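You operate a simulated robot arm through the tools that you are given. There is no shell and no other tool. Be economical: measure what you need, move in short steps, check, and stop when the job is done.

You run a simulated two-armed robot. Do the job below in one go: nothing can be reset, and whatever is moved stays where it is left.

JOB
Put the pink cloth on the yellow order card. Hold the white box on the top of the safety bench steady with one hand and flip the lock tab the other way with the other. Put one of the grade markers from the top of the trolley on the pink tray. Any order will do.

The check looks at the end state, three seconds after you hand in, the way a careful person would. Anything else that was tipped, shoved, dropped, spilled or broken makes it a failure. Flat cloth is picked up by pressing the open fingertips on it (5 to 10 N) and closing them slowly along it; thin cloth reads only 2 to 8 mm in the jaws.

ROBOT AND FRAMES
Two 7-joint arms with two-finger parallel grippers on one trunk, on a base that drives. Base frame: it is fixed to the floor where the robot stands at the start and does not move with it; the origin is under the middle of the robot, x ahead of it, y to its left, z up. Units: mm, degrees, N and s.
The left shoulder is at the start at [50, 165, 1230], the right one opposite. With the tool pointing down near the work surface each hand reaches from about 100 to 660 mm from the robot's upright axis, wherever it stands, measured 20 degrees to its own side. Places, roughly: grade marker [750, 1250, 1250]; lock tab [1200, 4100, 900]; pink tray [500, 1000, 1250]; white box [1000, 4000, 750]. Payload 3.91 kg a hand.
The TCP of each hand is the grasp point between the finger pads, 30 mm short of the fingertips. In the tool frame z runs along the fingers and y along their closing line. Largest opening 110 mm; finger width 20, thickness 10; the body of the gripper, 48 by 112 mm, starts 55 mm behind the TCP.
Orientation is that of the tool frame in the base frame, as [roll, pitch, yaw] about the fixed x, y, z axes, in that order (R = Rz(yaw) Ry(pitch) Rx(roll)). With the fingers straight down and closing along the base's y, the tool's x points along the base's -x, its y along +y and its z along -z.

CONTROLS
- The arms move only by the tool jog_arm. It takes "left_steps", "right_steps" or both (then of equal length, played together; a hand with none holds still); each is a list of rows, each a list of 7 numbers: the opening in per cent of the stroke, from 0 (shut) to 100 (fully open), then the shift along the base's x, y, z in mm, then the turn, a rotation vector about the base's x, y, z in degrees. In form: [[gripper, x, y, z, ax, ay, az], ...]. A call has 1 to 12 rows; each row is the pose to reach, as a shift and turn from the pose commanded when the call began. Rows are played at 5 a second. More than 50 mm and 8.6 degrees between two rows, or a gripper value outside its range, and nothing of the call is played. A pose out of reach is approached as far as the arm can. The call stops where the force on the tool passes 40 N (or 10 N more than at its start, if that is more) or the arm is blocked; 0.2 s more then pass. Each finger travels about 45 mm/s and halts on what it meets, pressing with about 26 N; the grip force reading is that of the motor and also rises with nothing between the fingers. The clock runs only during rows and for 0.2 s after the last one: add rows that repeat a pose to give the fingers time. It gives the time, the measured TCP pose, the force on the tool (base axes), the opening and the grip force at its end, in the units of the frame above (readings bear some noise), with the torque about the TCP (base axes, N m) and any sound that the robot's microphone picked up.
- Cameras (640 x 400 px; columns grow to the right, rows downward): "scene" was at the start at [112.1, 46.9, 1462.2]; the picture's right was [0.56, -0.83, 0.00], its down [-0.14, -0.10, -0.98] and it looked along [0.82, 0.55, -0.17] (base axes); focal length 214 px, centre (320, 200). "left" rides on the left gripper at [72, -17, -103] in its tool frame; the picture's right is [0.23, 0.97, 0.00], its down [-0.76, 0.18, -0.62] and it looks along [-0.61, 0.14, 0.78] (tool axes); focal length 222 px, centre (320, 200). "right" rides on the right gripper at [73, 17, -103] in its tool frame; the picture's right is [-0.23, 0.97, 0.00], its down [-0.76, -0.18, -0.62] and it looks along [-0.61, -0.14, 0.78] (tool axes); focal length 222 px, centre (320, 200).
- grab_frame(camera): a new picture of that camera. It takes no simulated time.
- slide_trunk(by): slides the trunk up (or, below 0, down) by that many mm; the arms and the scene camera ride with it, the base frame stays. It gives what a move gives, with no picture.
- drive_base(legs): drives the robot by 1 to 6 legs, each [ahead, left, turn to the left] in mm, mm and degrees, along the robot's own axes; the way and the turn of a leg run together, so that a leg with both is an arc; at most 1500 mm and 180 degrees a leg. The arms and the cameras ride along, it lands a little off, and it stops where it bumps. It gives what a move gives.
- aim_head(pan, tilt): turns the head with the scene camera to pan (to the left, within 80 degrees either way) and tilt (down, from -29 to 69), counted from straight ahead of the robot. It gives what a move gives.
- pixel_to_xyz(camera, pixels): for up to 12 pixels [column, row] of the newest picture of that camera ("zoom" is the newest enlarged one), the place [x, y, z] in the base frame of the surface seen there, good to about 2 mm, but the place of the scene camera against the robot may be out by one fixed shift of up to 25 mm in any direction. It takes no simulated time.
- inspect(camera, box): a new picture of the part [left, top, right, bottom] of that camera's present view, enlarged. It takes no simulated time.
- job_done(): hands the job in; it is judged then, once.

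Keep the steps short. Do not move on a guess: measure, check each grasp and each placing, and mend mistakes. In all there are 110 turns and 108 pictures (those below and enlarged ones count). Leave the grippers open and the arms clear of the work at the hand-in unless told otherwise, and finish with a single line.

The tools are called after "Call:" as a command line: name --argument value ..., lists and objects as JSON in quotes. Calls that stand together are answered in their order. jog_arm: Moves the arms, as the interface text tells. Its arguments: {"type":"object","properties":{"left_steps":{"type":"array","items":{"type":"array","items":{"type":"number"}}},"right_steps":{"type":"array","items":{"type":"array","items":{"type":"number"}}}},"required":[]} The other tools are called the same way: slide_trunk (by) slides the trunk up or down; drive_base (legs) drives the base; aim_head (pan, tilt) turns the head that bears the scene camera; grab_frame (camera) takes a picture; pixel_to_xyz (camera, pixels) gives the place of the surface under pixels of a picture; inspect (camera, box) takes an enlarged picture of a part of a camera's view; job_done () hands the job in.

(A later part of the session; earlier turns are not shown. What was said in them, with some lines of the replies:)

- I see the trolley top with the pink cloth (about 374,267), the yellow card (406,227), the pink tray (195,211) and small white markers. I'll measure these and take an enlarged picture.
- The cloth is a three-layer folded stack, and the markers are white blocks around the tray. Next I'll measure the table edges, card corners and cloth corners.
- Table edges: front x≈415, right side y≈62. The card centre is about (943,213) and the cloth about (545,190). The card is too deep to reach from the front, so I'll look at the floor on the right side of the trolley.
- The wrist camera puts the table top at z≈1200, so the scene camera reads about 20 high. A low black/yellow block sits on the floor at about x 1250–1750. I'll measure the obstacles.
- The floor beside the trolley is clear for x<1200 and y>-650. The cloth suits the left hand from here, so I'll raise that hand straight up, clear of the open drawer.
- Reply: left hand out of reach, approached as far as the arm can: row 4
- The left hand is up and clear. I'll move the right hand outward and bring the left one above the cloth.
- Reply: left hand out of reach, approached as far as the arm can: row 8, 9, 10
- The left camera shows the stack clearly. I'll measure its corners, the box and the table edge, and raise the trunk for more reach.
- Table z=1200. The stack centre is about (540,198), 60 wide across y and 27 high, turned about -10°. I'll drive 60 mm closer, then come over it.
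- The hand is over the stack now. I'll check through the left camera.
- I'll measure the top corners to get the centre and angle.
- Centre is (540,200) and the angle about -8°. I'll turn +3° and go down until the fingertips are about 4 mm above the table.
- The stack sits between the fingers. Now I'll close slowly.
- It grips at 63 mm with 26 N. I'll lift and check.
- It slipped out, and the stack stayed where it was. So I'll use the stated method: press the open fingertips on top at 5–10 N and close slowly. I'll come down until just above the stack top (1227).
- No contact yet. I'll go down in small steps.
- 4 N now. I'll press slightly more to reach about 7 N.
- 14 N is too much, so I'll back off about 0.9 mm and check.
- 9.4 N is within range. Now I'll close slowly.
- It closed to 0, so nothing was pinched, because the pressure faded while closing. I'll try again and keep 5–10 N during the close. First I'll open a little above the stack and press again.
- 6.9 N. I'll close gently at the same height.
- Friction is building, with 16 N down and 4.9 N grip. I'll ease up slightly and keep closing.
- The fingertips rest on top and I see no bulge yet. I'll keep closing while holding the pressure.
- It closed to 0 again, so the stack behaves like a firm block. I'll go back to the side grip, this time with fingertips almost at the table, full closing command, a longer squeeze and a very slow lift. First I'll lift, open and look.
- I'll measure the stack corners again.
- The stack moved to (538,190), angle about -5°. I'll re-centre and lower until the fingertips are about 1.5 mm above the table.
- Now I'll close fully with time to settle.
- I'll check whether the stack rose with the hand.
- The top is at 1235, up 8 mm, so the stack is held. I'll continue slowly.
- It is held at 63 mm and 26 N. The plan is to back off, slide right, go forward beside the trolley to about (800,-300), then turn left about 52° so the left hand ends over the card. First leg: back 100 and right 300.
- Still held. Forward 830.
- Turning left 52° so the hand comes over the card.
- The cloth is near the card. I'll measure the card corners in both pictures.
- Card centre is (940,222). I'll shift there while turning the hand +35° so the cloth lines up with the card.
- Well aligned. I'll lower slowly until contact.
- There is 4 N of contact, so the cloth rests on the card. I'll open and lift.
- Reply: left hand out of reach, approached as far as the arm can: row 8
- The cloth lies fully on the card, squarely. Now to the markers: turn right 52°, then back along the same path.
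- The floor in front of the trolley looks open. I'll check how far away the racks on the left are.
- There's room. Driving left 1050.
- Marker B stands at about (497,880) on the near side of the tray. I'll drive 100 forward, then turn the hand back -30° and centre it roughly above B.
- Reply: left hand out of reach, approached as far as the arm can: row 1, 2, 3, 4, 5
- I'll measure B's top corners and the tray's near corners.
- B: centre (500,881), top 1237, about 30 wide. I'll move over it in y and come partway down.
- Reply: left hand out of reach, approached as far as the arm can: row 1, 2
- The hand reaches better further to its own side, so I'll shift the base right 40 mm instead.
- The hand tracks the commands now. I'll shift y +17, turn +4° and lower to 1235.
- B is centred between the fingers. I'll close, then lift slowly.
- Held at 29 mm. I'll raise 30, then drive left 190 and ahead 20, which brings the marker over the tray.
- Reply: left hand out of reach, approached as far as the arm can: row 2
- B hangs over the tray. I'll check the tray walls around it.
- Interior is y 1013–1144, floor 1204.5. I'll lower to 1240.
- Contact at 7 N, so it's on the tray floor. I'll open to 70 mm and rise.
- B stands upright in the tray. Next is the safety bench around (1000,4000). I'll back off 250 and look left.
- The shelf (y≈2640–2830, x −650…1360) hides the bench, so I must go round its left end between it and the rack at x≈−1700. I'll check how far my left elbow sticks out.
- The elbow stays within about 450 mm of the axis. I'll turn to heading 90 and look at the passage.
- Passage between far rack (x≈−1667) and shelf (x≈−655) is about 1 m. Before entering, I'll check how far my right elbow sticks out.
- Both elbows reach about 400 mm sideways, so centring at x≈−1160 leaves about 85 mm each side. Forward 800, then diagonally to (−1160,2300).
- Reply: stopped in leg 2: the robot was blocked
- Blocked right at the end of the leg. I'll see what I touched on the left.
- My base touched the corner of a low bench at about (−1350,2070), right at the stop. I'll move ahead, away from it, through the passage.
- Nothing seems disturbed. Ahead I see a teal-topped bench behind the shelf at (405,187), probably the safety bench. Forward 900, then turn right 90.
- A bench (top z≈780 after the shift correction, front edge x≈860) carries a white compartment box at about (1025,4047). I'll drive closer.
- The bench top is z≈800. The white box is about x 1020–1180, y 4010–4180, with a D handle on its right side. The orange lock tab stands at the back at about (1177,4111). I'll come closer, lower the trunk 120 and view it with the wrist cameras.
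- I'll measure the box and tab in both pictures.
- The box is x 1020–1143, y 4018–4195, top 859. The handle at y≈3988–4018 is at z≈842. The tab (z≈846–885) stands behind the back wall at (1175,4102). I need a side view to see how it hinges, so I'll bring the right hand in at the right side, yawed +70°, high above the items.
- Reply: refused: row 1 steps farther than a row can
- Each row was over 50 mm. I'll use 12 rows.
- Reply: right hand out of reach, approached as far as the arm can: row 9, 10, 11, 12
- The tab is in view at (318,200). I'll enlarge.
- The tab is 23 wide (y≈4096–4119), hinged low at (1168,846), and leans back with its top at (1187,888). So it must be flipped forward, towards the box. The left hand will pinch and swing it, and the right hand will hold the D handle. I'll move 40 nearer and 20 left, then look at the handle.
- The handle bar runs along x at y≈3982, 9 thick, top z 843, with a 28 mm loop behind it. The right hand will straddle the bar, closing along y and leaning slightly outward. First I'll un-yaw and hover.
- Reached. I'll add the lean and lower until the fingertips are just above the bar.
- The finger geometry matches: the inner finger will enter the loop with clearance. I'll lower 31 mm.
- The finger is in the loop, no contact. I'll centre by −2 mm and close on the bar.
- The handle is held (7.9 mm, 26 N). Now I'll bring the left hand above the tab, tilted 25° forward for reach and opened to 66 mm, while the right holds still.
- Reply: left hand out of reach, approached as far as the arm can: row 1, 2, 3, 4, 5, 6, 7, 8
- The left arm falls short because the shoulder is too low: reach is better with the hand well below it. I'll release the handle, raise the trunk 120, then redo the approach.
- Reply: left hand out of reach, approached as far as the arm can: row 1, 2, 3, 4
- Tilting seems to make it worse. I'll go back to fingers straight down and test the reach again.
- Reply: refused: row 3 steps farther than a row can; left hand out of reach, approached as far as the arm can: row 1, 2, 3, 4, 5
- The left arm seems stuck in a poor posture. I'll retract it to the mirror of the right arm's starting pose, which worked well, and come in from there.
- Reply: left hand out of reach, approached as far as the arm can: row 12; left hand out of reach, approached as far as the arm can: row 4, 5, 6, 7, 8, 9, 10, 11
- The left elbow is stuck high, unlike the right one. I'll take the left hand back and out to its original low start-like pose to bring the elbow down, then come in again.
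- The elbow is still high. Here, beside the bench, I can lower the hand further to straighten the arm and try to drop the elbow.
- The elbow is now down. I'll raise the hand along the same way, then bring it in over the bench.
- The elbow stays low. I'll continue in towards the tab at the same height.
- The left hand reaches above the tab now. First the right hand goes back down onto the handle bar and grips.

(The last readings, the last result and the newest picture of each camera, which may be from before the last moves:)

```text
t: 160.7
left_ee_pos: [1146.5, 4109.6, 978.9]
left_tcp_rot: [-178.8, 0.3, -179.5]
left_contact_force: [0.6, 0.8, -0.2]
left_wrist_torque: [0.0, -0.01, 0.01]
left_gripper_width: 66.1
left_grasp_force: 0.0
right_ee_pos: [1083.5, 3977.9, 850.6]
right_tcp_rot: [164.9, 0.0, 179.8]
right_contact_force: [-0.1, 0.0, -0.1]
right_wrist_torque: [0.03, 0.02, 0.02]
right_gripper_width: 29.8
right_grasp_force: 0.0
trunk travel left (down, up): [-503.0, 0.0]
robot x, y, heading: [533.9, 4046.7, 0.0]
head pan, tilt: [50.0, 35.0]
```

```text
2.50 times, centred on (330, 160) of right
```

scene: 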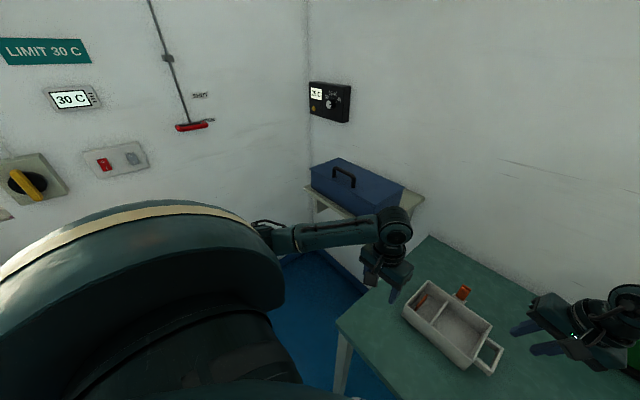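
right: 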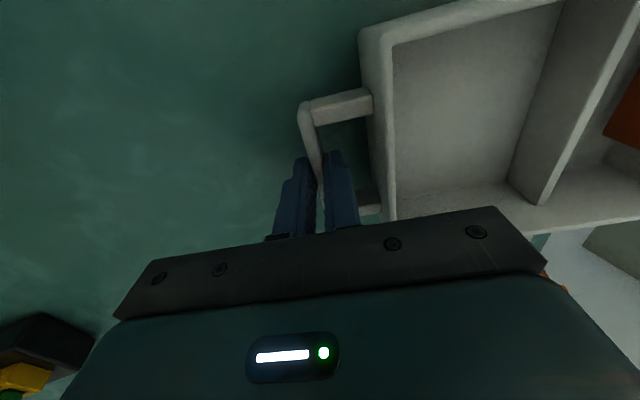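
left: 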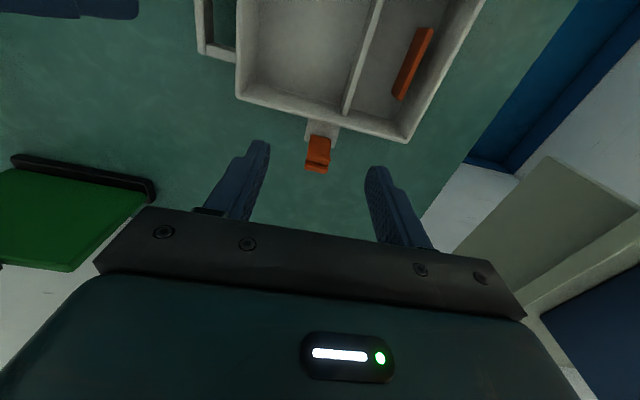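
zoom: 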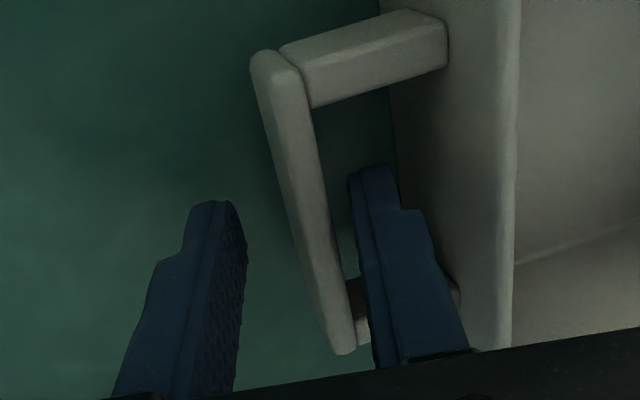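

The bar sits nearer the inner finger, so I'll shift +4 mm in y to centre, then close.

Call:
jog_arm --right_steps '[[27, 0, 4, 0, 0, 0, 0], [20, 0, 4, 0, 0, 0, 0], [14, 0, 4, 0, 0, 0, 0], [9, 0, 4, 0, 0, 0, 0], [4, 0, 4, 0, 0, 0, 0], [0, 0, 4, 0, 0, 0, 0], [0, 0, 4, 0, 0, 0, 0]]'

Call:
inspect --camera "left" --box '[260, 90, 380, 190]'

Call:
pixel_to_xyz --camera "zoom" --pixels '[[285, 420], [360, 425], [300, 370], [300, 260], [385, 270], [330, 250], [320, 400], [250, 200], [320, 300]]'

```text
t: 162.3
left_ee_pos: [1146.2, 4109.6, 978.5]
left_tcp_rot: [-178.7, 0.3, -179.6]
left_contact_force: [-0.8, -0.5, -0.5]
left_wrist_torque: [-0.01, 0.01, -0.01]
left_gripper_width: 65.9
left_grasp_force: 0.0
right_ee_pos: [1084.0, 3982.1, 851.8]
right_tcp_rot: [164.8, 0.0, 179.7]
right_contact_force: [-0.7, 0.3, -2.3]
right_wrist_torque: [-0.21, -0.02, 0.0]
right_gripper_width: 7.2
right_grasp_force: 26.3
trunk travel left (down, up): [-503.0, 0.0]
robot x, y, heading: [540.0, 4039.2, -0.0]
head pan, tilt: [50.0, 35.0]
```

```text
4.00 times, centred on (320, 140) of left
```

zoom: 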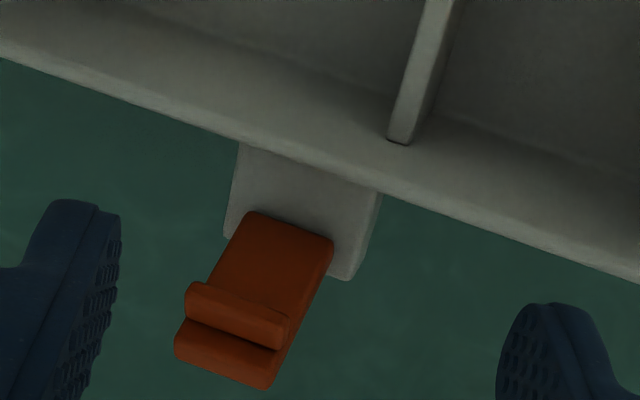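

```text
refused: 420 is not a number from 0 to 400
```

Call:
pixel_to_xyz --camera "zoom" --pixels '[[185, 350], [265, 380], [240, 310], [250, 220], [325, 245], [280, 240], [235, 225], [345, 275], [270, 160], [195, 295], [280, 325]]'

```text
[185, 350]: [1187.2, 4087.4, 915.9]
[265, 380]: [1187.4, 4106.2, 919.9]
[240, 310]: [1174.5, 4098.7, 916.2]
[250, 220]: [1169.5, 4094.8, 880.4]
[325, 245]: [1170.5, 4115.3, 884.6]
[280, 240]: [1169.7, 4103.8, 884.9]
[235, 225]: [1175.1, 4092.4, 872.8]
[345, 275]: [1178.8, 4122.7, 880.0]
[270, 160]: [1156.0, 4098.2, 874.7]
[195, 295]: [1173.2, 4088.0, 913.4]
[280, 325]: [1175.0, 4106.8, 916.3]
```

The heights read about 30 higher than before. I'll check whether the box is tilted or lifted.

Call:
pixel_to_xyz --camera "left" --pixels '[[160, 120], [450, 150], [240, 98], [408, 138], [300, 60], [420, 15], [350, 40], [210, 30], [490, 100]]'

Call:
grab_frame --camera "left"

Call:
grab_frame --camera "right"

Call:
aim_head --pan 10 --tilt 45

Call:
inspect --camera "scene" --box '[240, 120, 440, 280]'

```text
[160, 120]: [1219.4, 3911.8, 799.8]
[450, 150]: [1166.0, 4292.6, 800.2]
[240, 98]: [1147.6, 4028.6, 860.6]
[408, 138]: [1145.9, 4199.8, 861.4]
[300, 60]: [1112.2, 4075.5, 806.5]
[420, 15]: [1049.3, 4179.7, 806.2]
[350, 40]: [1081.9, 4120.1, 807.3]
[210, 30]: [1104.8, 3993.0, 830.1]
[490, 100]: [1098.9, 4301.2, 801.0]
```

```text
33 pictures are left
```

left: 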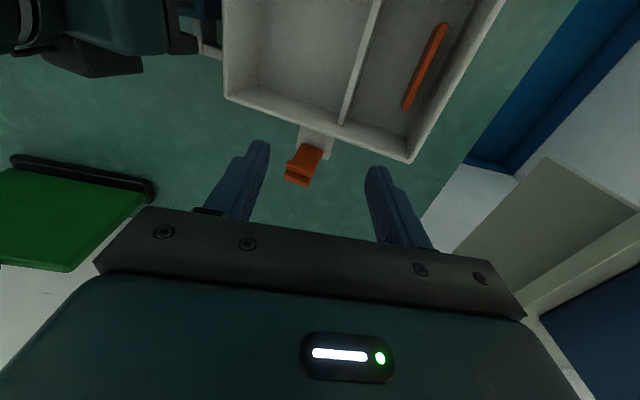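

```text
32 pictures are left
```

right: 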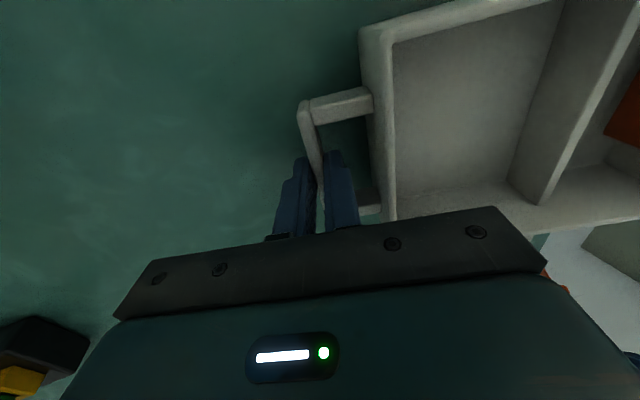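

```text
t: 163.4
left_ee_pos: [1146.1, 4109.3, 977.7]
left_tcp_rot: [-178.6, 0.2, -179.5]
left_contact_force: [-0.3, -0.9, -0.6]
left_wrist_torque: [-0.02, -0.01, -0.01]
left_gripper_width: 65.9
left_grasp_force: 0.0
right_ee_pos: [1084.1, 3982.9, 851.1]
right_tcp_rot: [164.8, 0.0, 179.7]
right_contact_force: [-0.2, -0.3, -1.0]
right_wrist_torque: [-0.2, -0.01, 0.05]
right_gripper_width: 7.5
right_grasp_force: 26.1
trunk travel left (down, up): [-503.0, 0.0]
robot x, y, heading: [542.0, 4040.6, -0.5]
head pan, tilt: [10.0, 45.0]
```

```text
2.50 times, centred on (340, 200) of scene
```

zoom: 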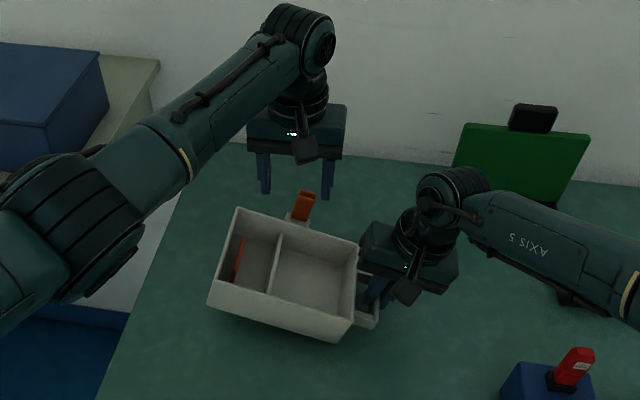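

The gripper's 15° lean has rotated the box: its left side is up, and the scene view shows it tilted. I'll rotate the right hand −15° about x around the grip to lay the box flat again.

Call:
jog_arm --right_steps '[[0, 0, 0, 0.5, -3, 0, 0], [0, 0, 0, 0.5, -6, 0, 0], [0, 0, 0, 0.5, -9, 0, 0], [0, 0, 0, 0.5, -12, 0, 0], [0, 0, 0, 0.5, -15, 0, 0], [0, 0, 0, 0.5, -15, 0, 0]]'

Call:
grab_frame --camera "left"

Call:
inspect --camera "scene" --box '[240, 120, 440, 280]'

```text
t: 164.8
left_ee_pos: [1144.7, 4110.2, 979.6]
left_tcp_rot: [-178.7, 0.4, -179.5]
left_contact_force: [-0.3, -0.1, -0.7]
left_wrist_torque: [0.0, -0.02, 0.0]
left_gripper_width: 65.8
left_grasp_force: 0.1
right_ee_pos: [1083.6, 3984.4, 852.6]
right_tcp_rot: [179.7, 0.1, 179.8]
right_contact_force: [-1.4, 5.8, 8.1]
right_wrist_torque: [0.51, 0.77, -0.3]
right_gripper_width: 7.6
right_grasp_force: 26.2
trunk travel left (down, up): [-503.0, 0.0]
robot x, y, heading: [543.5, 4041.9, 0.0]
head pan, tilt: [10.0, 45.0]
```

```text
30 pictures are left
```

left: 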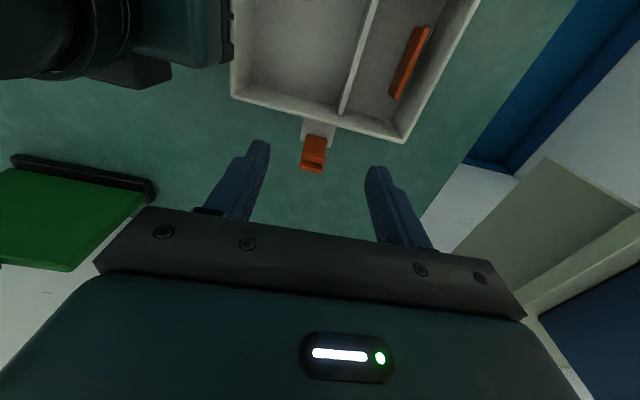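

```text
2.50 times, centred on (340, 200) of scene
```

zoom: 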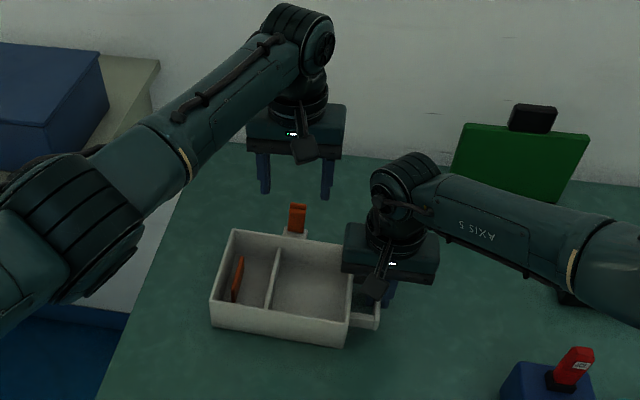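

The box lies flat again, with the hand pressing lightly (8 N). I'll check rim heights and the tab position.

Call:
pixel_to_xyz --camera "left" --pixels '[[235, 95], [402, 138], [475, 3], [303, 170], [321, 172], [306, 138], [326, 140], [312, 165], [318, 130]]'

Call:
inspect --camera "left" --box '[265, 100, 365, 180]'

```text
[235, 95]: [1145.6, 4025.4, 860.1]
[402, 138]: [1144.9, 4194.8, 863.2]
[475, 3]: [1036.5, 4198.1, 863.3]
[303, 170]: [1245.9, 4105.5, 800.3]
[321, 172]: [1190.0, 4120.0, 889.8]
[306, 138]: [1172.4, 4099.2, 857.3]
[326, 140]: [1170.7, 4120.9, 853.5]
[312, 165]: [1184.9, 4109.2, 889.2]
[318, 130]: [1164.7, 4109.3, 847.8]
```

```text
5.00 times, centred on (315, 140) of left
```

zoom: 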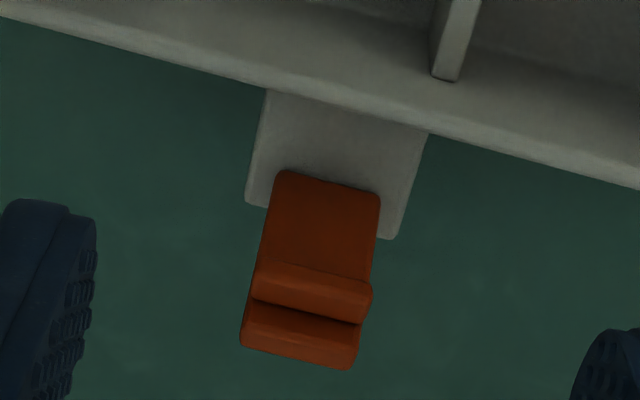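

Rim reads 860–863, so it's essentially flat. Tab centre is y 4110, top (1187,890), hinge (1168,848). I'll level the box the last 1° and bring the left fingers down on both sides of the tab.

Call:
jog_arm --left_steps '[[60, 15, 0, 0, 1.3, 0, 0], [60, 34, 0, -20, 1.3, 0, 0], [60, 34, 0, -50, 1.3, 0, 0], [60, 34, 0, -75, 1.3, 0, 0], [60, 34, 0, -86, 1.3, 0, 0]]' --right_steps '[[0, 0, 0, 0, -1, 0, 0], [0, 0, 0, 0, -1, 0, 0], [0, 0, 0, 0, -1, 0, 0], [0, 0, 0, 0, -1, 0, 0], [0, 0, 0, 0, -1, 0, 0]]'

Call:
grab_frame --camera "left"

```text
t: 166.0
left_ee_pos: [1155.5, 4116.9, 918.8]
left_tcp_rot: [-180.0, 0.3, -179.6]
left_contact_force: [0.8, -0.4, 0.7]
left_wrist_torque: [-0.01, -0.01, -0.01]
left_gripper_width: 66.1
left_grasp_force: 0.1
left hand out of reach, approached as far as the arm can: row 2, 3, 4, 5
right_ee_pos: [1083.5, 3983.2, 852.1]
right_tcp_rot: [-179.0, 0.3, 179.7]
right_contact_force: [-2.5, 3.8, 14.7]
right_wrist_torque: [0.6, 0.1, -0.18]
right_gripper_width: 7.5
right_grasp_force: 25.9
trunk travel left (down, up): [-503.0, 0.0]
robot x, y, heading: [536.6, 4034.5, -0.1]
head pan, tilt: [10.0, 45.0]
```

```text
27 pictures are left
```

left: 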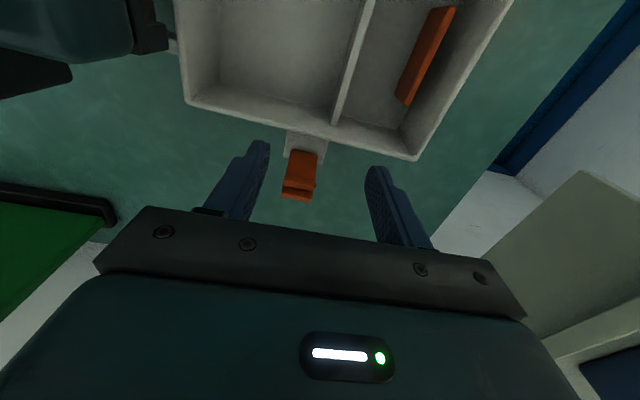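

Straight down it stops at x≈1155. With the elbow low I'll try a 24° forward tilt, which pulls the wrist back, and aim the TCP at (1168,4110,887).

Call:
jog_arm --left_steps '[[60, 0, -2, 0, 0, -8, 0], [60, 2, -4, 0, 0, -16, 0], [60, 5, -6, 0, 0, -24, 0], [60, 10, -7, -15, 0, -24, 0], [60, 12.5, -7, -32, 0, -24, 0]]'

Call:
grab_frame --camera "left"

```text
t: 167.2
left_ee_pos: [1166.0, 4110.3, 887.2]
left_tcp_rot: [-179.8, 24.4, -179.6]
left_contact_force: [-0.2, 0.1, 0.2]
left_wrist_torque: [0.01, 0.02, 0.02]
left_gripper_width: 66.3
left_grasp_force: 0.1
right_ee_pos: [1083.0, 3982.5, 853.1]
right_tcp_rot: [-179.1, 0.2, 179.8]
right_contact_force: [0.6, 1.2, 16.2]
right_wrist_torque: [0.52, -0.13, -0.19]
right_gripper_width: 7.8
right_grasp_force: 25.5
trunk travel left (down, up): [-503.0, 0.0]
robot x, y, heading: [533.8, 4037.0, -0.2]
head pan, tilt: [10.0, 45.0]
```

```text
26 pictures are left
```

left: 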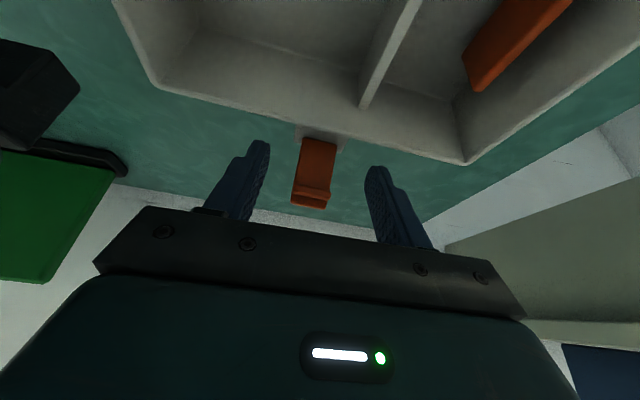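

The fingers straddle the tab symmetrically. Now I'll close on it gently.

Call:
jog_arm --left_steps '[[45, 0, 0, 0, 0, 0, 0], [35, 0, 0, 0, 0, 0, 0], [27, 0, 0, 0, 0, 0, 0], [20, 0, 0, 0, 0, 0, 0], [14, 0, 0, 0, 0, 0, 0], [8, 0, 0, 0, 0, 0, 0], [8, 0, 0, 0, 0, 0, 0]]'

Call:
grab_frame --camera "left"

```text
t: 168.8
left_ee_pos: [1165.6, 4107.4, 888.0]
left_tcp_rot: [-179.7, 24.2, -179.5]
left_contact_force: [-5.3, -10.2, -0.1]
left_wrist_torque: [-0.14, 0.27, -0.21]
left_gripper_width: 23.4
left_grasp_force: 25.7
right_ee_pos: [1083.3, 3983.4, 853.1]
right_tcp_rot: [-179.4, 0.3, 179.7]
right_contact_force: [7.6, 4.7, 15.8]
right_wrist_torque: [0.43, 0.13, -0.15]
right_gripper_width: 7.6
right_grasp_force: 25.6
trunk travel left (down, up): [-503.0, 0.0]
robot x, y, heading: [538.6, 4042.3, -0.1]
head pan, tilt: [10.0, 45.0]
```

```text
25 pictures are left
```

left: 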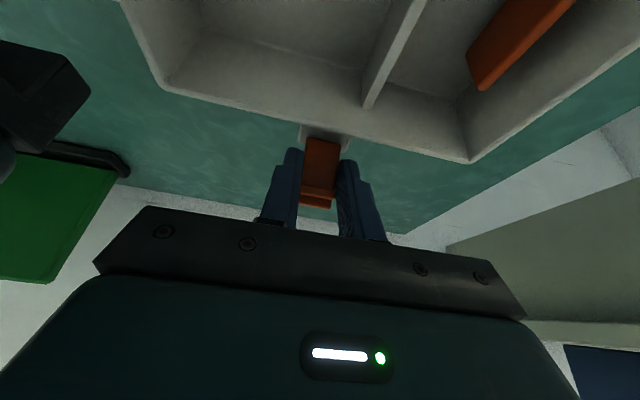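

Pinched at 23 mm. I'll swing it forward along the hinge arc in small steps, easing the sideways push by −2 mm.

Call:
jog_arm --left_steps '[[0, 0, -2, 0, 0, 0, 0], [0, -2, -2, 0.6, 0, 0, 0], [0, -4, -2, 1, 0, 0, 0], [0, -6, -2, 1.3, 0, 0, 0], [0, -8, -2, 1.4, 0, 0, 0], [0, -10, -2, 1.3, 0, 0, 0], [0, -12, -2, 1, 0, 0, 0]]'

Call:
grab_frame --camera "left"

```text
t: 170.4
left_ee_pos: [1156.7, 4110.2, 889.6]
left_tcp_rot: [-179.9, 24.6, -179.3]
left_contact_force: [17.5, 12.2, 3.9]
left_wrist_torque: [0.75, -0.75, 0.28]
left_gripper_width: 23.7
left_grasp_force: 25.8
right_ee_pos: [1081.8, 3984.6, 852.1]
right_tcp_rot: [-178.9, 0.0, 179.6]
right_contact_force: [-7.6, -0.1, 17.7]
right_wrist_torque: [0.53, 0.51, 0.54]
right_gripper_width: 8.6
right_grasp_force: 25.7
trunk travel left (down, up): [-503.0, 0.0]
robot x, y, heading: [536.1, 4042.7, 0.1]
head pan, tilt: [10.0, 45.0]
```

```text
24 pictures are left
```

left: 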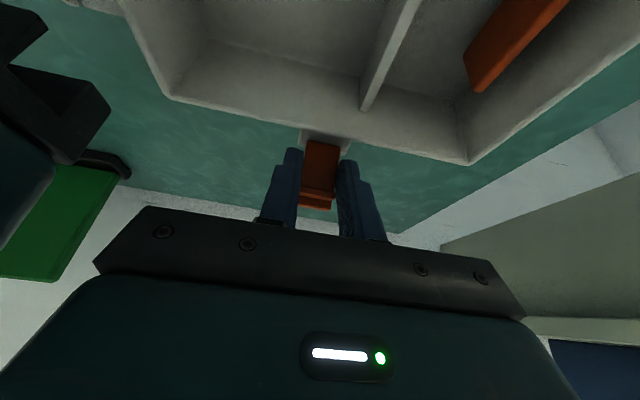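

The view shows the box was dragged about 9 mm instead of the tab turning, because my pinch doesn't let it rotate. I'll move back +12 to restore, release and check the box and tab.

Call:
jog_arm --left_steps '[[0, 3, 0, 0, 0, 0, 0], [0, 6, 0, -0.5, 0, 0, 0], [0, 9, 0, -0.7, 0, 0, 0], [0, 12, 0, -1, 0, 0, 0], [20, 12, 0, -1, 0, 0, 0], [45, 12, 0, -1, 0, 0, 0], [45, 12, 0, -1, 0, 0, 0], [45, 8, 0, 30, 0, 0, 0]]'

Call:
grab_frame --camera "left"

Call:
pixel_to_xyz --camera "left" --pixels '[[306, 178], [325, 180], [315, 150], [315, 165], [300, 120], [200, 90], [430, 145]]'

```text
t: 172.2
left_ee_pos: [1163.4, 4108.4, 916.7]
left_tcp_rot: [-179.8, 24.3, -179.4]
left_contact_force: [0.1, -0.4, 0.3]
left_wrist_torque: [0.02, 0.01, 0.01]
left_gripper_width: 49.5
left_grasp_force: 0.0
right_ee_pos: [1083.9, 3983.3, 850.7]
right_tcp_rot: [-179.1, 0.2, 179.7]
right_contact_force: [-2.2, -7.3, 8.6]
right_wrist_torque: [0.27, -0.53, -0.26]
right_gripper_width: 7.6
right_grasp_force: 26.1
trunk travel left (down, up): [-503.0, 0.0]
robot x, y, heading: [536.6, 4040.8, -0.0]
head pan, tilt: [10.0, 45.0]
```

```text
23 pictures are left
```

left: 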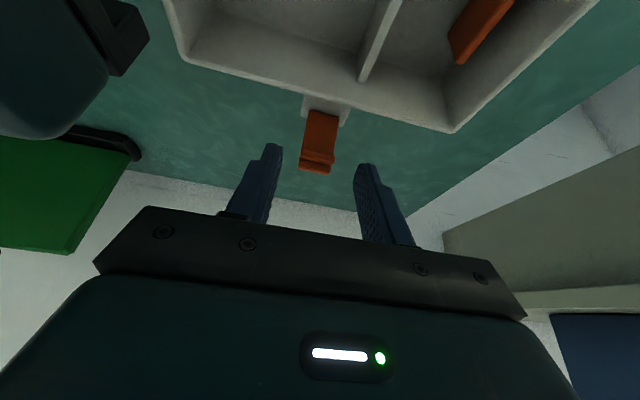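

```text
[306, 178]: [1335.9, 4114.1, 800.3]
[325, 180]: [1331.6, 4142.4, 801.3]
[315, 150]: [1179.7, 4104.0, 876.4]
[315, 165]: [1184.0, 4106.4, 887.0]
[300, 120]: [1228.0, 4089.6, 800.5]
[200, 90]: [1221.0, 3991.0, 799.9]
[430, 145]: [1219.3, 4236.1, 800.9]
```

The box is back and the tab unchanged. I'll now pinch only the top of the tab, for more leverage, and turn the tool together with it about the hinge.

Call:
jog_arm --left_steps '[[45, 6.6, -1, -8, 0, 0, 0], [45, 6.6, -1, -15.5, 0, 0, 0], [30, 6.6, -1, -15.5, 0, 0, 0], [18, 6.6, -1, -15.5, 0, 0, 0], [0, 6.6, -1, -15.5, 0, 0, 0], [0, 6.6, -1, -15.5, 0, 0, 0]]'

Call:
grab_frame --camera "left"

```text
t: 173.6
left_ee_pos: [1170.5, 4105.5, 901.8]
left_tcp_rot: [-179.8, 24.4, -179.4]
left_contact_force: [-0.6, 0.9, 0.7]
left_wrist_torque: [0.05, -0.01, -0.29]
left_gripper_width: 23.1
left_grasp_force: 25.7
right_ee_pos: [1084.0, 3982.7, 852.5]
right_tcp_rot: [-179.2, 0.2, 179.7]
right_contact_force: [3.1, -7.1, 8.0]
right_wrist_torque: [0.23, -0.48, -0.37]
right_gripper_width: 7.6
right_grasp_force: 25.5
trunk travel left (down, up): [-503.0, 0.0]
robot x, y, heading: [536.2, 4040.7, 0.1]
head pan, tilt: [10.0, 45.0]
```

```text
22 pictures are left
```

left: 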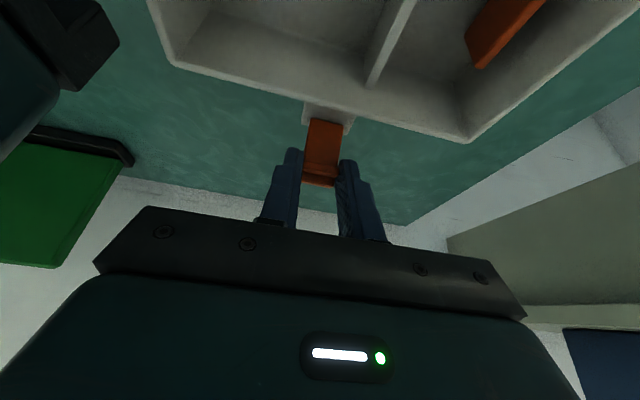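

The tab's top is pinched, with low side forces. Now the turning arc, first 16°.

Call:
jog_arm --left_steps '[[0, -3.7, 0, 0, 0, -4, 0], [0, -7.4, 0, -0.2, 0, -8, 0], [0, -11, 0, -0.8, 0, -12, 0], [0, -14.7, 0, -1.5, 0, -16, 0]]'

Call:
grab_frame --camera "left"

```text
t: 174.6
left_ee_pos: [1154.2, 4107.8, 899.6]
left_tcp_rot: [-179.7, 40.3, -179.5]
left_contact_force: [-2.0, 3.2, -2.5]
left_wrist_torque: [0.24, 0.11, -0.08]
left_gripper_width: 23.4
left_grasp_force: 26.1
right_ee_pos: [1083.9, 3982.2, 852.4]
right_tcp_rot: [-179.2, 0.1, 179.7]
right_contact_force: [1.3, -8.7, 9.3]
right_wrist_torque: [0.3, -0.33, -0.26]
right_gripper_width: 7.7
right_grasp_force: 25.8
trunk travel left (down, up): [-503.0, 0.0]
robot x, y, heading: [535.5, 4046.2, -0.1]
head pan, tilt: [10.0, 45.0]
```

```text
21 pictures are left
```

left: 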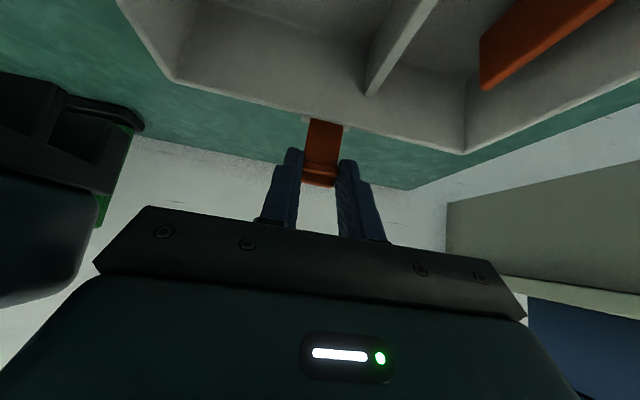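

The tab turns with the hand at low force. Another 14°.

Call:
jog_arm --left_steps '[[0, -3.5, 0, -1.1, 0, -4, 0], [0, -7, 0, -2.3, 0, -8, 0], [0, -10.4, 0, -3.8, 0, -12, 0], [0, -12.1, 0, -4.6, 0, -14, 0]]'

Call:
inspect --camera "scene" --box '[260, 130, 420, 270]'

```text
t: 175.6
left_ee_pos: [1142.3, 4106.6, 895.0]
left_tcp_rot: [-179.4, 54.2, -179.2]
left_contact_force: [-3.5, 4.1, -5.3]
left_wrist_torque: [0.33, 0.36, -0.18]
left_gripper_width: 23.6
left_grasp_force: 25.4
right_ee_pos: [1083.2, 3983.7, 850.5]
right_tcp_rot: [-179.3, 0.1, 179.7]
right_contact_force: [3.5, -4.6, 7.1]
right_wrist_torque: [0.42, -0.46, -0.34]
right_gripper_width: 7.8
right_grasp_force: 26.4
trunk travel left (down, up): [-503.0, 0.0]
robot x, y, heading: [540.7, 4040.6, -0.1]
head pan, tilt: [10.0, 45.0]
```

```text
2.86 times, centred on (340, 200) of scene
```

zoom: 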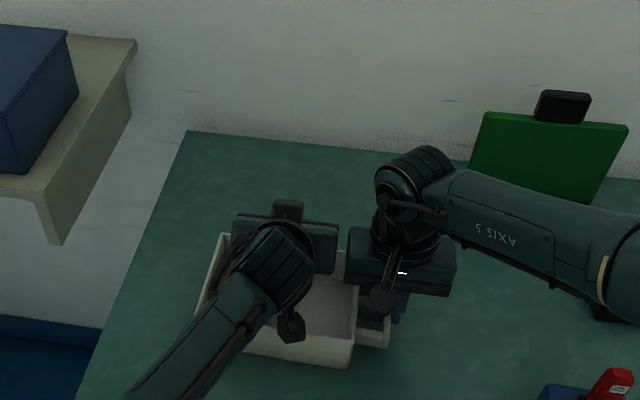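

The tab is now just past vertical. I'll continue forward along the arc without further tilt.

Call:
jog_arm --left_steps '[[0, -3.5, 0, -0.8, 0, 0, 0], [0, -7, 0, -2, 0, 0, 0], [0, -10.5, 0, -3.4, 0, 0, 0], [0, -13.4, 0, -4.6, 0, 0, 0]]'

Call:
grab_frame --camera "left"

```text
t: 176.6
left_ee_pos: [1131.1, 4109.2, 893.1]
left_tcp_rot: [-179.5, 54.8, -179.0]
left_contact_force: [14.8, 16.7, 7.2]
left_wrist_torque: [0.4, -0.83, 0.29]
left_gripper_width: 23.9
left_grasp_force: 26.3
right_ee_pos: [1081.6, 3983.6, 851.2]
right_tcp_rot: [-179.0, -0.2, 179.8]
right_contact_force: [-13.1, -8.1, 5.2]
right_wrist_torque: [0.3, 0.81, 0.52]
right_gripper_width: 7.9
right_grasp_force: 26.0
trunk travel left (down, up): [-503.0, 0.0]
robot x, y, heading: [535.7, 4042.3, -0.4]
head pan, tilt: [10.0, 45.0]
```

```text
19 pictures are left
```

left: 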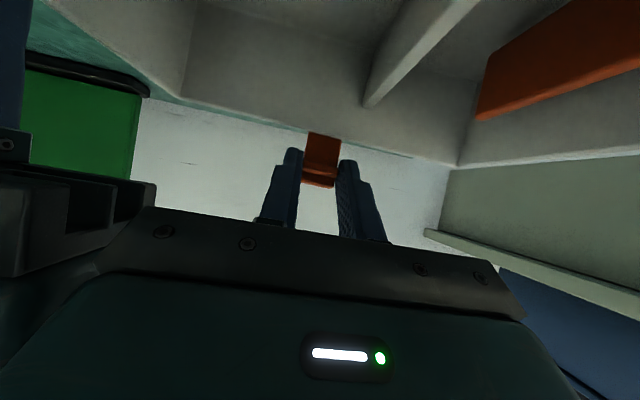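

The pull reaches 15 N without further turning. I'll go back to the last low-force position, open, rise slightly and see where the tab stands.

Call:
jog_arm --left_steps '[[0, 4, 0, 1.2, 0, 0, 0], [0, 8, 0, 2.6, 0, 0, 0], [0, 12, 0, 4.2, 0, 0, 0], [25, 12, 0, 4.2, 0, 0, 0], [45, 12, 0, 4.2, 0, 0, 0], [45, 12, 0, 4.2, 0, 0, 0], [45, 8, 0, 15, 0, 6, 0], [45, 4, 0, 30, 0, 13, 0], [45, 2, 0, 45, 0, 20, 0], [45, 2, 0, 60, 0, 28, 0]]'

Call:
grab_frame --camera "left"

```text
t: 178.8
left_ee_pos: [1130.5, 4105.9, 950.5]
left_tcp_rot: [-179.7, 26.3, -179.4]
left_contact_force: [0.2, 0.2, 0.4]
left_wrist_torque: [0.0, -0.02, 0.02]
left_gripper_width: 49.6
left_grasp_force: 0.0
right_ee_pos: [1083.3, 3983.9, 851.5]
right_tcp_rot: [-179.2, 0.0, 179.7]
right_contact_force: [0.8, 2.0, 1.2]
right_wrist_torque: [0.47, -0.31, -0.01]
right_gripper_width: 7.6
right_grasp_force: 26.2
trunk travel left (down, up): [-503.0, 0.0]
robot x, y, heading: [538.7, 4034.3, -0.1]
head pan, tilt: [10.0, 45.0]
```

```text
18 pictures are left
```

left: 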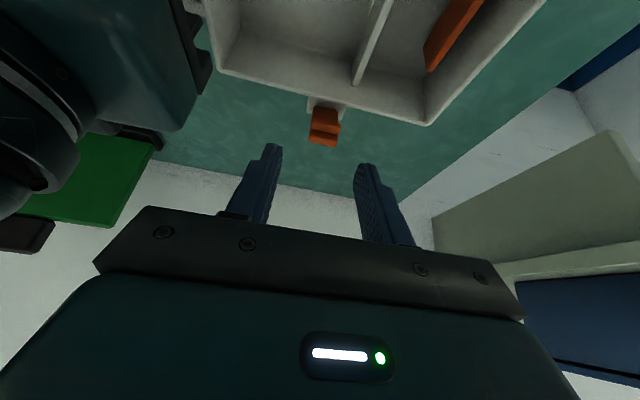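

Call:
inspect --camera "left" --box '[280, 80, 370, 160]'

Call:
pixel_to_xyz --camera "zoom" --pixels '[[230, 325], [350, 335], [300, 310], [300, 290], [300, 260], [300, 230], [300, 200], [240, 230], [390, 240], [300, 140]]'

```text
5.00 times, centred on (325, 120) of left
```

zoom: 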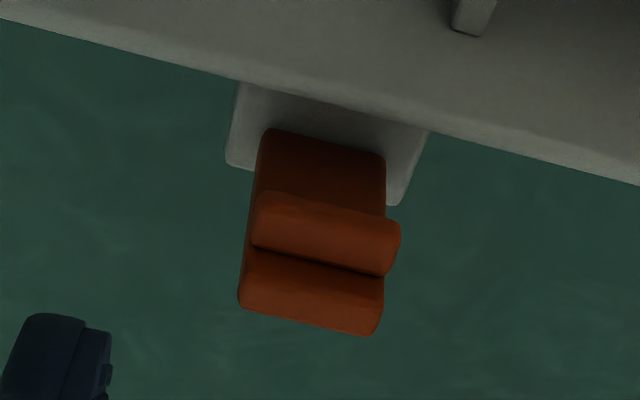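

```text
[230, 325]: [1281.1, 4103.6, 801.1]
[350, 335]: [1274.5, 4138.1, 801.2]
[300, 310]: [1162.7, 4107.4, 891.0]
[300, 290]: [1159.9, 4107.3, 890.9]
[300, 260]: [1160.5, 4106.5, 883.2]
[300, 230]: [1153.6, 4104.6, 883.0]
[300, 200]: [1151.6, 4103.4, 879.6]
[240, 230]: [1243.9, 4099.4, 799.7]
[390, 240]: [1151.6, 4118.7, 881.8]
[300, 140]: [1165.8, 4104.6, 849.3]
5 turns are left
```

The tab now leans forward about 9°, where it was leaning back 20°. Only 5 turns are left. I'll push its top a bit further from behind with the closed fingers, then retreat up and look, while the right hand keeps holding.

Call:
jog_arm --left_steps '[[0, 20, 1, 0, 0, -5, 0], [0, 40, 1, -5, 0, -10, 0], [0, 49, 1, -20, 0, -14, 0], [0, 49, 1, -40, 0, -14, 0], [0, 49, 1, -54.5, 0, -14, 0], [0, 43, 1, -54.5, 0, -14, 0], [0, 38, 1, -54.5, 0, -14, 0], [0, 33, 1, -54.5, 0, -14, 0], [0, 33, 1, -54.5, 0, -14, 0], [0, 42, 1, -50, 0, -14, 0], [0, 42, 1, -20, 0, -14, 0], [0, 30, 1, 15, 0, -14, 0]]'

Call:
jog_arm --left_steps '[[20, -15, 0, -8, 0, 7, 0], [45, -30, 0, -15, 0, 14, 0], [45, -30, 0, -15, 0, 14, 0]]'

Call:
grab_frame --camera "left"

Call:
inspect --camera "left" --box '[280, 80, 370, 160]'

Call:
pixel_to_xyz --camera "zoom" --pixels '[[300, 310], [300, 290], [300, 270], [300, 250], [300, 230], [300, 200], [300, 140], [300, 100]]'

Call:
pixel_to_xyz --camera "left" --pixels '[[222, 70], [425, 122], [322, 140], [322, 130], [322, 120], [322, 110]]'

```text
t: 181.4
left_ee_pos: [1161.1, 4108.3, 966.9]
left_tcp_rot: [-179.7, 40.2, -179.3]
left_contact_force: [-0.2, -0.3, 0.0]
left_wrist_torque: [-0.01, -0.02, -0.03]
left_gripper_width: 0.0
left_grasp_force: 26.4
right_ee_pos: [1083.5, 3983.6, 851.4]
right_tcp_rot: [-179.2, 0.2, 179.7]
right_contact_force: [-0.4, 0.5, 5.1]
right_wrist_torque: [0.46, -0.17, -0.04]
right_gripper_width: 7.6
right_grasp_force: 26.0
trunk travel left (down, up): [-503.0, 0.0]
robot x, y, heading: [541.5, 4041.8, -0.1]
head pan, tilt: [10.0, 45.0]
```

```text
t: 182.2
left_ee_pos: [1131.0, 4107.7, 951.6]
left_tcp_rot: [-179.8, 26.1, -179.3]
left_contact_force: [-0.1, 1.0, -0.1]
left_wrist_torque: [0.03, -0.04, 0.0]
left_gripper_width: 49.5
left_grasp_force: 0.0
right_ee_pos: [1082.7, 3983.7, 852.1]
right_tcp_rot: [-179.2, 0.1, 179.7]
right_contact_force: [-1.1, 0.7, 3.9]
right_wrist_torque: [0.41, 0.04, -0.01]
right_gripper_width: 7.5
right_grasp_force: 26.4
trunk travel left (down, up): [-503.0, 0.0]
robot x, y, heading: [536.5, 4040.8, 0.0]
head pan, tilt: [10.0, 45.0]
```

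```text
16 pictures are left
```

left: 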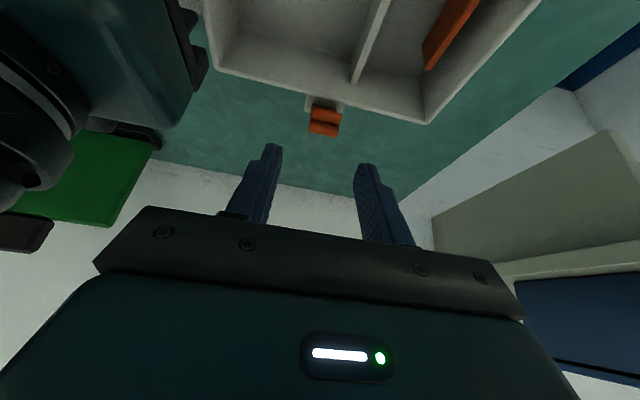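

```text
5.00 times, centred on (325, 120) of left
```

zoom: 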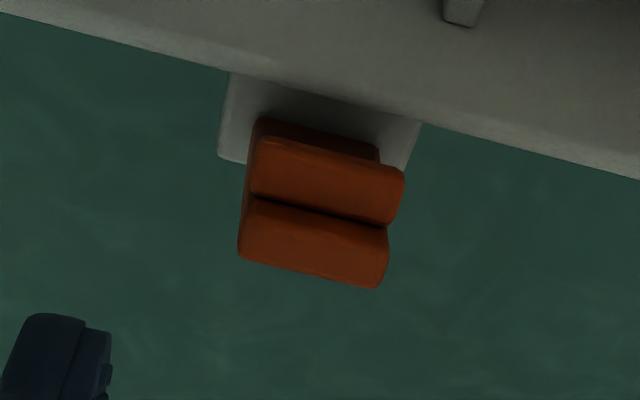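

```text
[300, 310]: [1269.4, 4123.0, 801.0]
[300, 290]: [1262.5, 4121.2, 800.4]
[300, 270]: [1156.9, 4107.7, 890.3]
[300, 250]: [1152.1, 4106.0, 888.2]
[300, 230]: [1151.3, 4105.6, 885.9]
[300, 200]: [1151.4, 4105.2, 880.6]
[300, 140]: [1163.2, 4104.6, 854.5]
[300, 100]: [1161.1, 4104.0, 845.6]
```

```text
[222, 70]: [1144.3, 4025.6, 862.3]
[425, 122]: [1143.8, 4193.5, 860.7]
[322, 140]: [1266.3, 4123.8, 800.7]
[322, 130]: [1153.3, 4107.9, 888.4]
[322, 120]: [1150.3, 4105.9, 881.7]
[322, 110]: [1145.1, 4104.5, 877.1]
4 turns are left
```

The tab moved further forward (top at x≈1153) and the box stayed put. One more push of 12 mm to reach its end stop, then look.

Call:
jog_arm --left_steps '[[0, 20, 0, 0, 0, -5, 0], [0, 40, 0, -5, 0, -10, 0], [0, 45, 0, -20, 0, -14, 0], [0, 45, 0, -40, 0, -14, 0], [0, 41, 0, -55, 0, -14, 0], [0, 35, 0, -55, 0, -14, 0], [0, 29, 0, -55, 0, -14, 0], [0, 24, 0, -55, 0, -14, 0], [0, 20, 0, -55, 0, -14, 0]]'

Call:
jog_arm --left_steps '[[0, 12, 0, 2, 0, 0, 0], [0, 20, 0, 25, 0, 0, 0], [0, 10, 0, 60, 0, 5, 0], [30, -10, 0, 58, 0, 10, 0], [45, -20, 0, 55, 0, 14, 0]]'

Call:
grab_frame --camera "left"

Call:
inspect --camera "left" --box '[280, 80, 370, 160]'

Call:
pixel_to_xyz --camera "left" --pixels '[[222, 70], [425, 122], [322, 130], [322, 125], [322, 120], [322, 115], [322, 110], [322, 105]]'

```text
t: 184.2
left_ee_pos: [1154.3, 4109.6, 899.1]
left_tcp_rot: [-179.7, 40.9, -179.3]
left_contact_force: [19.8, 8.7, 11.3]
left_wrist_torque: [0.12, -0.13, 0.06]
left_gripper_width: 0.0
left_grasp_force: 26.1
right_ee_pos: [1083.4, 3983.8, 851.8]
right_tcp_rot: [-179.1, 0.0, 179.8]
right_contact_force: [-10.1, -2.6, 6.2]
right_wrist_torque: [0.3, 0.09, 0.55]
right_gripper_width: 8.1
right_grasp_force: 25.7
trunk travel left (down, up): [-503.0, 0.0]
robot x, y, heading: [538.2, 4039.7, -0.3]
head pan, tilt: [10.0, 45.0]
```

```text
t: 185.4
left_ee_pos: [1129.7, 4106.2, 951.9]
left_tcp_rot: [-179.7, 26.2, -179.4]
left_contact_force: [0.2, -0.7, 0.0]
left_wrist_torque: [-0.01, 0.0, -0.01]
left_gripper_width: 49.1
left_grasp_force: 0.2
right_ee_pos: [1083.2, 3984.4, 853.4]
right_tcp_rot: [-179.2, 0.3, 179.7]
right_contact_force: [-6.8, 2.2, 11.7]
right_wrist_torque: [0.44, -0.53, 0.36]
right_gripper_width: 7.5
right_grasp_force: 25.9
trunk travel left (down, up): [-503.0, 0.0]
robot x, y, heading: [540.3, 4044.1, -0.4]
head pan, tilt: [10.0, 45.0]
```

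```text
14 pictures are left
```

left: 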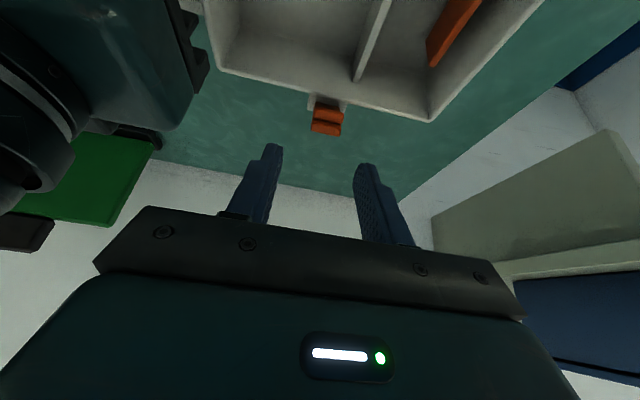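

```text
5.00 times, centred on (325, 120) of left
```

zoom: 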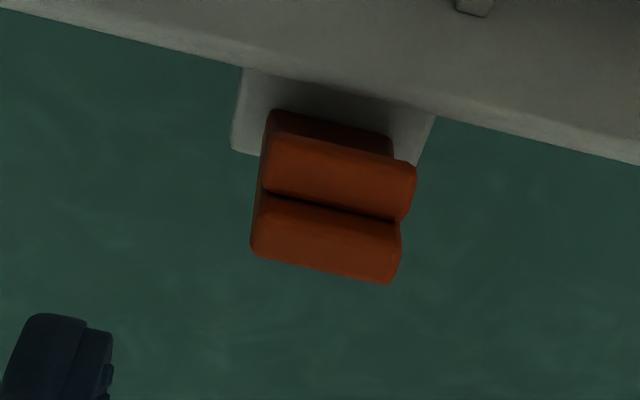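

```text
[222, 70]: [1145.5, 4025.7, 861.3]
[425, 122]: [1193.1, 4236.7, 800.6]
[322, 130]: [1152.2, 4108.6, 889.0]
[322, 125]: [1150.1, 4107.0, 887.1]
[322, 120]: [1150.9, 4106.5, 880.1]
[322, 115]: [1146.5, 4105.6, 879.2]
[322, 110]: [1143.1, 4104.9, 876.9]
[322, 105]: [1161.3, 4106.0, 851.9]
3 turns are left
```

The push met a firm 20 N stop with the angle unchanged, so the tab is fully flipped forward. Now I'll release the handle, raise both hands, back off, and take a last look.

Call:
jog_arm --left_steps '[[45, 0, 0, 0, 0, 0, 0], [45, 0, 0, 0, 0, 0, 0], [45, 0, 0, 0, 0, 0, 0], [45, -5, 5, 15, 0, 0, 0], [45, -15, 15, 30, 0, 0, 0], [60, -30, 30, 50, 0, 5, 0], [70, -50, 45, 70, 0, 10, 0], [80, -75, 60, 90, 0, 15, 0], [90, -100, 75, 100, 0, 20, 0]]' --right_steps '[[15, 0, 0, 0, 0, 0, 0], [26, 0, 0, 0, 0, 0, 0], [26, 0, 0, 0, 0, 0, 0], [26, 0, 0, 10, 0, 0, 0], [26, 0, 0, 25, 0, 0, 0], [26, 0, 0, 50, 0, 0, 0], [40, 0, -5, 90, 0, 0, 0], [60, -20, -15, 120, 0, 0, 0], [90, -40, -25, 150, 0, 0, 0]]'

Call:
drive_base --legs '[[-300, 0, 0]]'

Call:
aim_head --pan 0 --tilt 35

Call:
grab_frame --camera "scene"

Call:
inspect --camera "scene" --box '[250, 160, 370, 260]'

```text
t: 187.4
left_ee_pos: [1057.1, 4188.1, 1015.1]
left_tcp_rot: [179.9, 6.2, -179.5]
left_contact_force: [-0.1, -0.1, -0.4]
left_wrist_torque: [-0.01, 0.05, -0.01]
left_gripper_width: 99.1
left_grasp_force: 0.0
left hand out of reach, approached as far as the arm can: row 9
right_ee_pos: [1042.8, 3959.0, 1001.3]
right_tcp_rot: [-179.0, 0.0, 179.8]
right_contact_force: [0.5, 0.1, 0.3]
right_wrist_torque: [-0.03, -0.01, 0.0]
right_gripper_width: 95.5
right_grasp_force: 0.0
trunk travel left (down, up): [-503.0, 0.0]
robot x, y, heading: [537.5, 4041.5, -0.1]
head pan, tilt: [10.0, 45.0]
```

```text
t: 189.4
left_ee_pos: [760.1, 4188.7, 1018.3]
left_tcp_rot: [179.9, 6.4, -179.2]
left_contact_force: [-0.9, -0.2, 1.0]
left_wrist_torque: [0.0, 0.01, 0.0]
left_gripper_width: 99.2
left_grasp_force: 0.1
right_ee_pos: [745.1, 3959.7, 1001.9]
right_tcp_rot: [-179.2, 0.1, -180.0]
right_contact_force: [-0.8, -0.3, 1.1]
right_wrist_torque: [0.0, -0.02, 0.03]
right_gripper_width: 99.2
right_grasp_force: 0.1
trunk travel left (down, up): [-503.0, 0.0]
robot x, y, heading: [242.4, 4041.7, -0.4]
head pan, tilt: [10.0, 45.0]
```

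```text
t: 190.2
left_ee_pos: [759.4, 4188.8, 1017.0]
left_tcp_rot: [179.9, 6.4, -179.2]
left_contact_force: [0.0, -0.3, 0.7]
left_wrist_torque: [0.0, 0.01, 0.0]
left_gripper_width: 98.9
left_grasp_force: 0.1
right_ee_pos: [745.6, 3958.8, 1001.2]
right_tcp_rot: [-179.1, 0.1, 179.9]
right_contact_force: [0.7, 0.4, -0.2]
right_wrist_torque: [0.01, 0.0, 0.0]
right_gripper_width: 98.7
right_grasp_force: 0.1
trunk travel left (down, up): [-503.0, 0.0]
robot x, y, heading: [242.8, 4041.7, 0.1]
head pan, tilt: [0.0, 35.0]
```

```text
12 pictures are left
```

scene: 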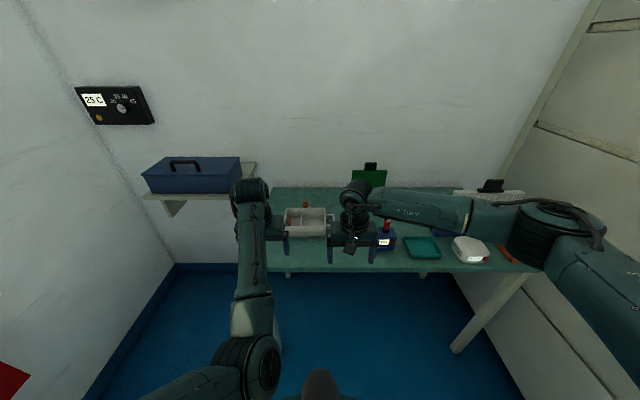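

```text
4.00 times, centred on (310, 210) of scene
2 turns are left
```

zoom: 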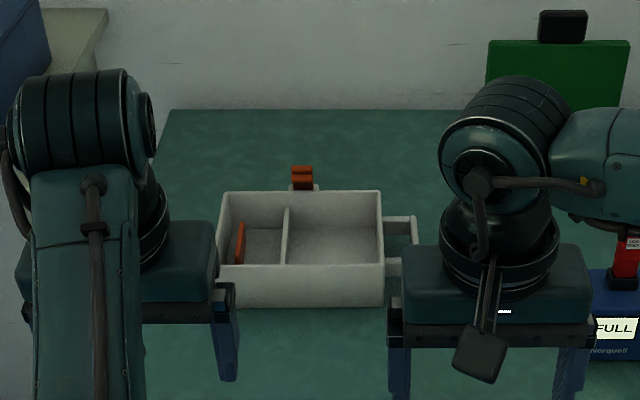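

The box is flat and in place, the tab is flipped, the hands are open and clear, and the bench items are standing. Handing in.

Call:
job_done

```text
The job is handed in.
```

I handed in with all three jobs done: the pink cloth is on the yellow order card, grade marker B stands in the pink tray, and the lock tab is flipped forward to its stop; while doing this the box tipped up for a moment and shifted a few millimetres before I laid it flat, and my base bumped the corner of a low bench in passing, with no damage that I could see.
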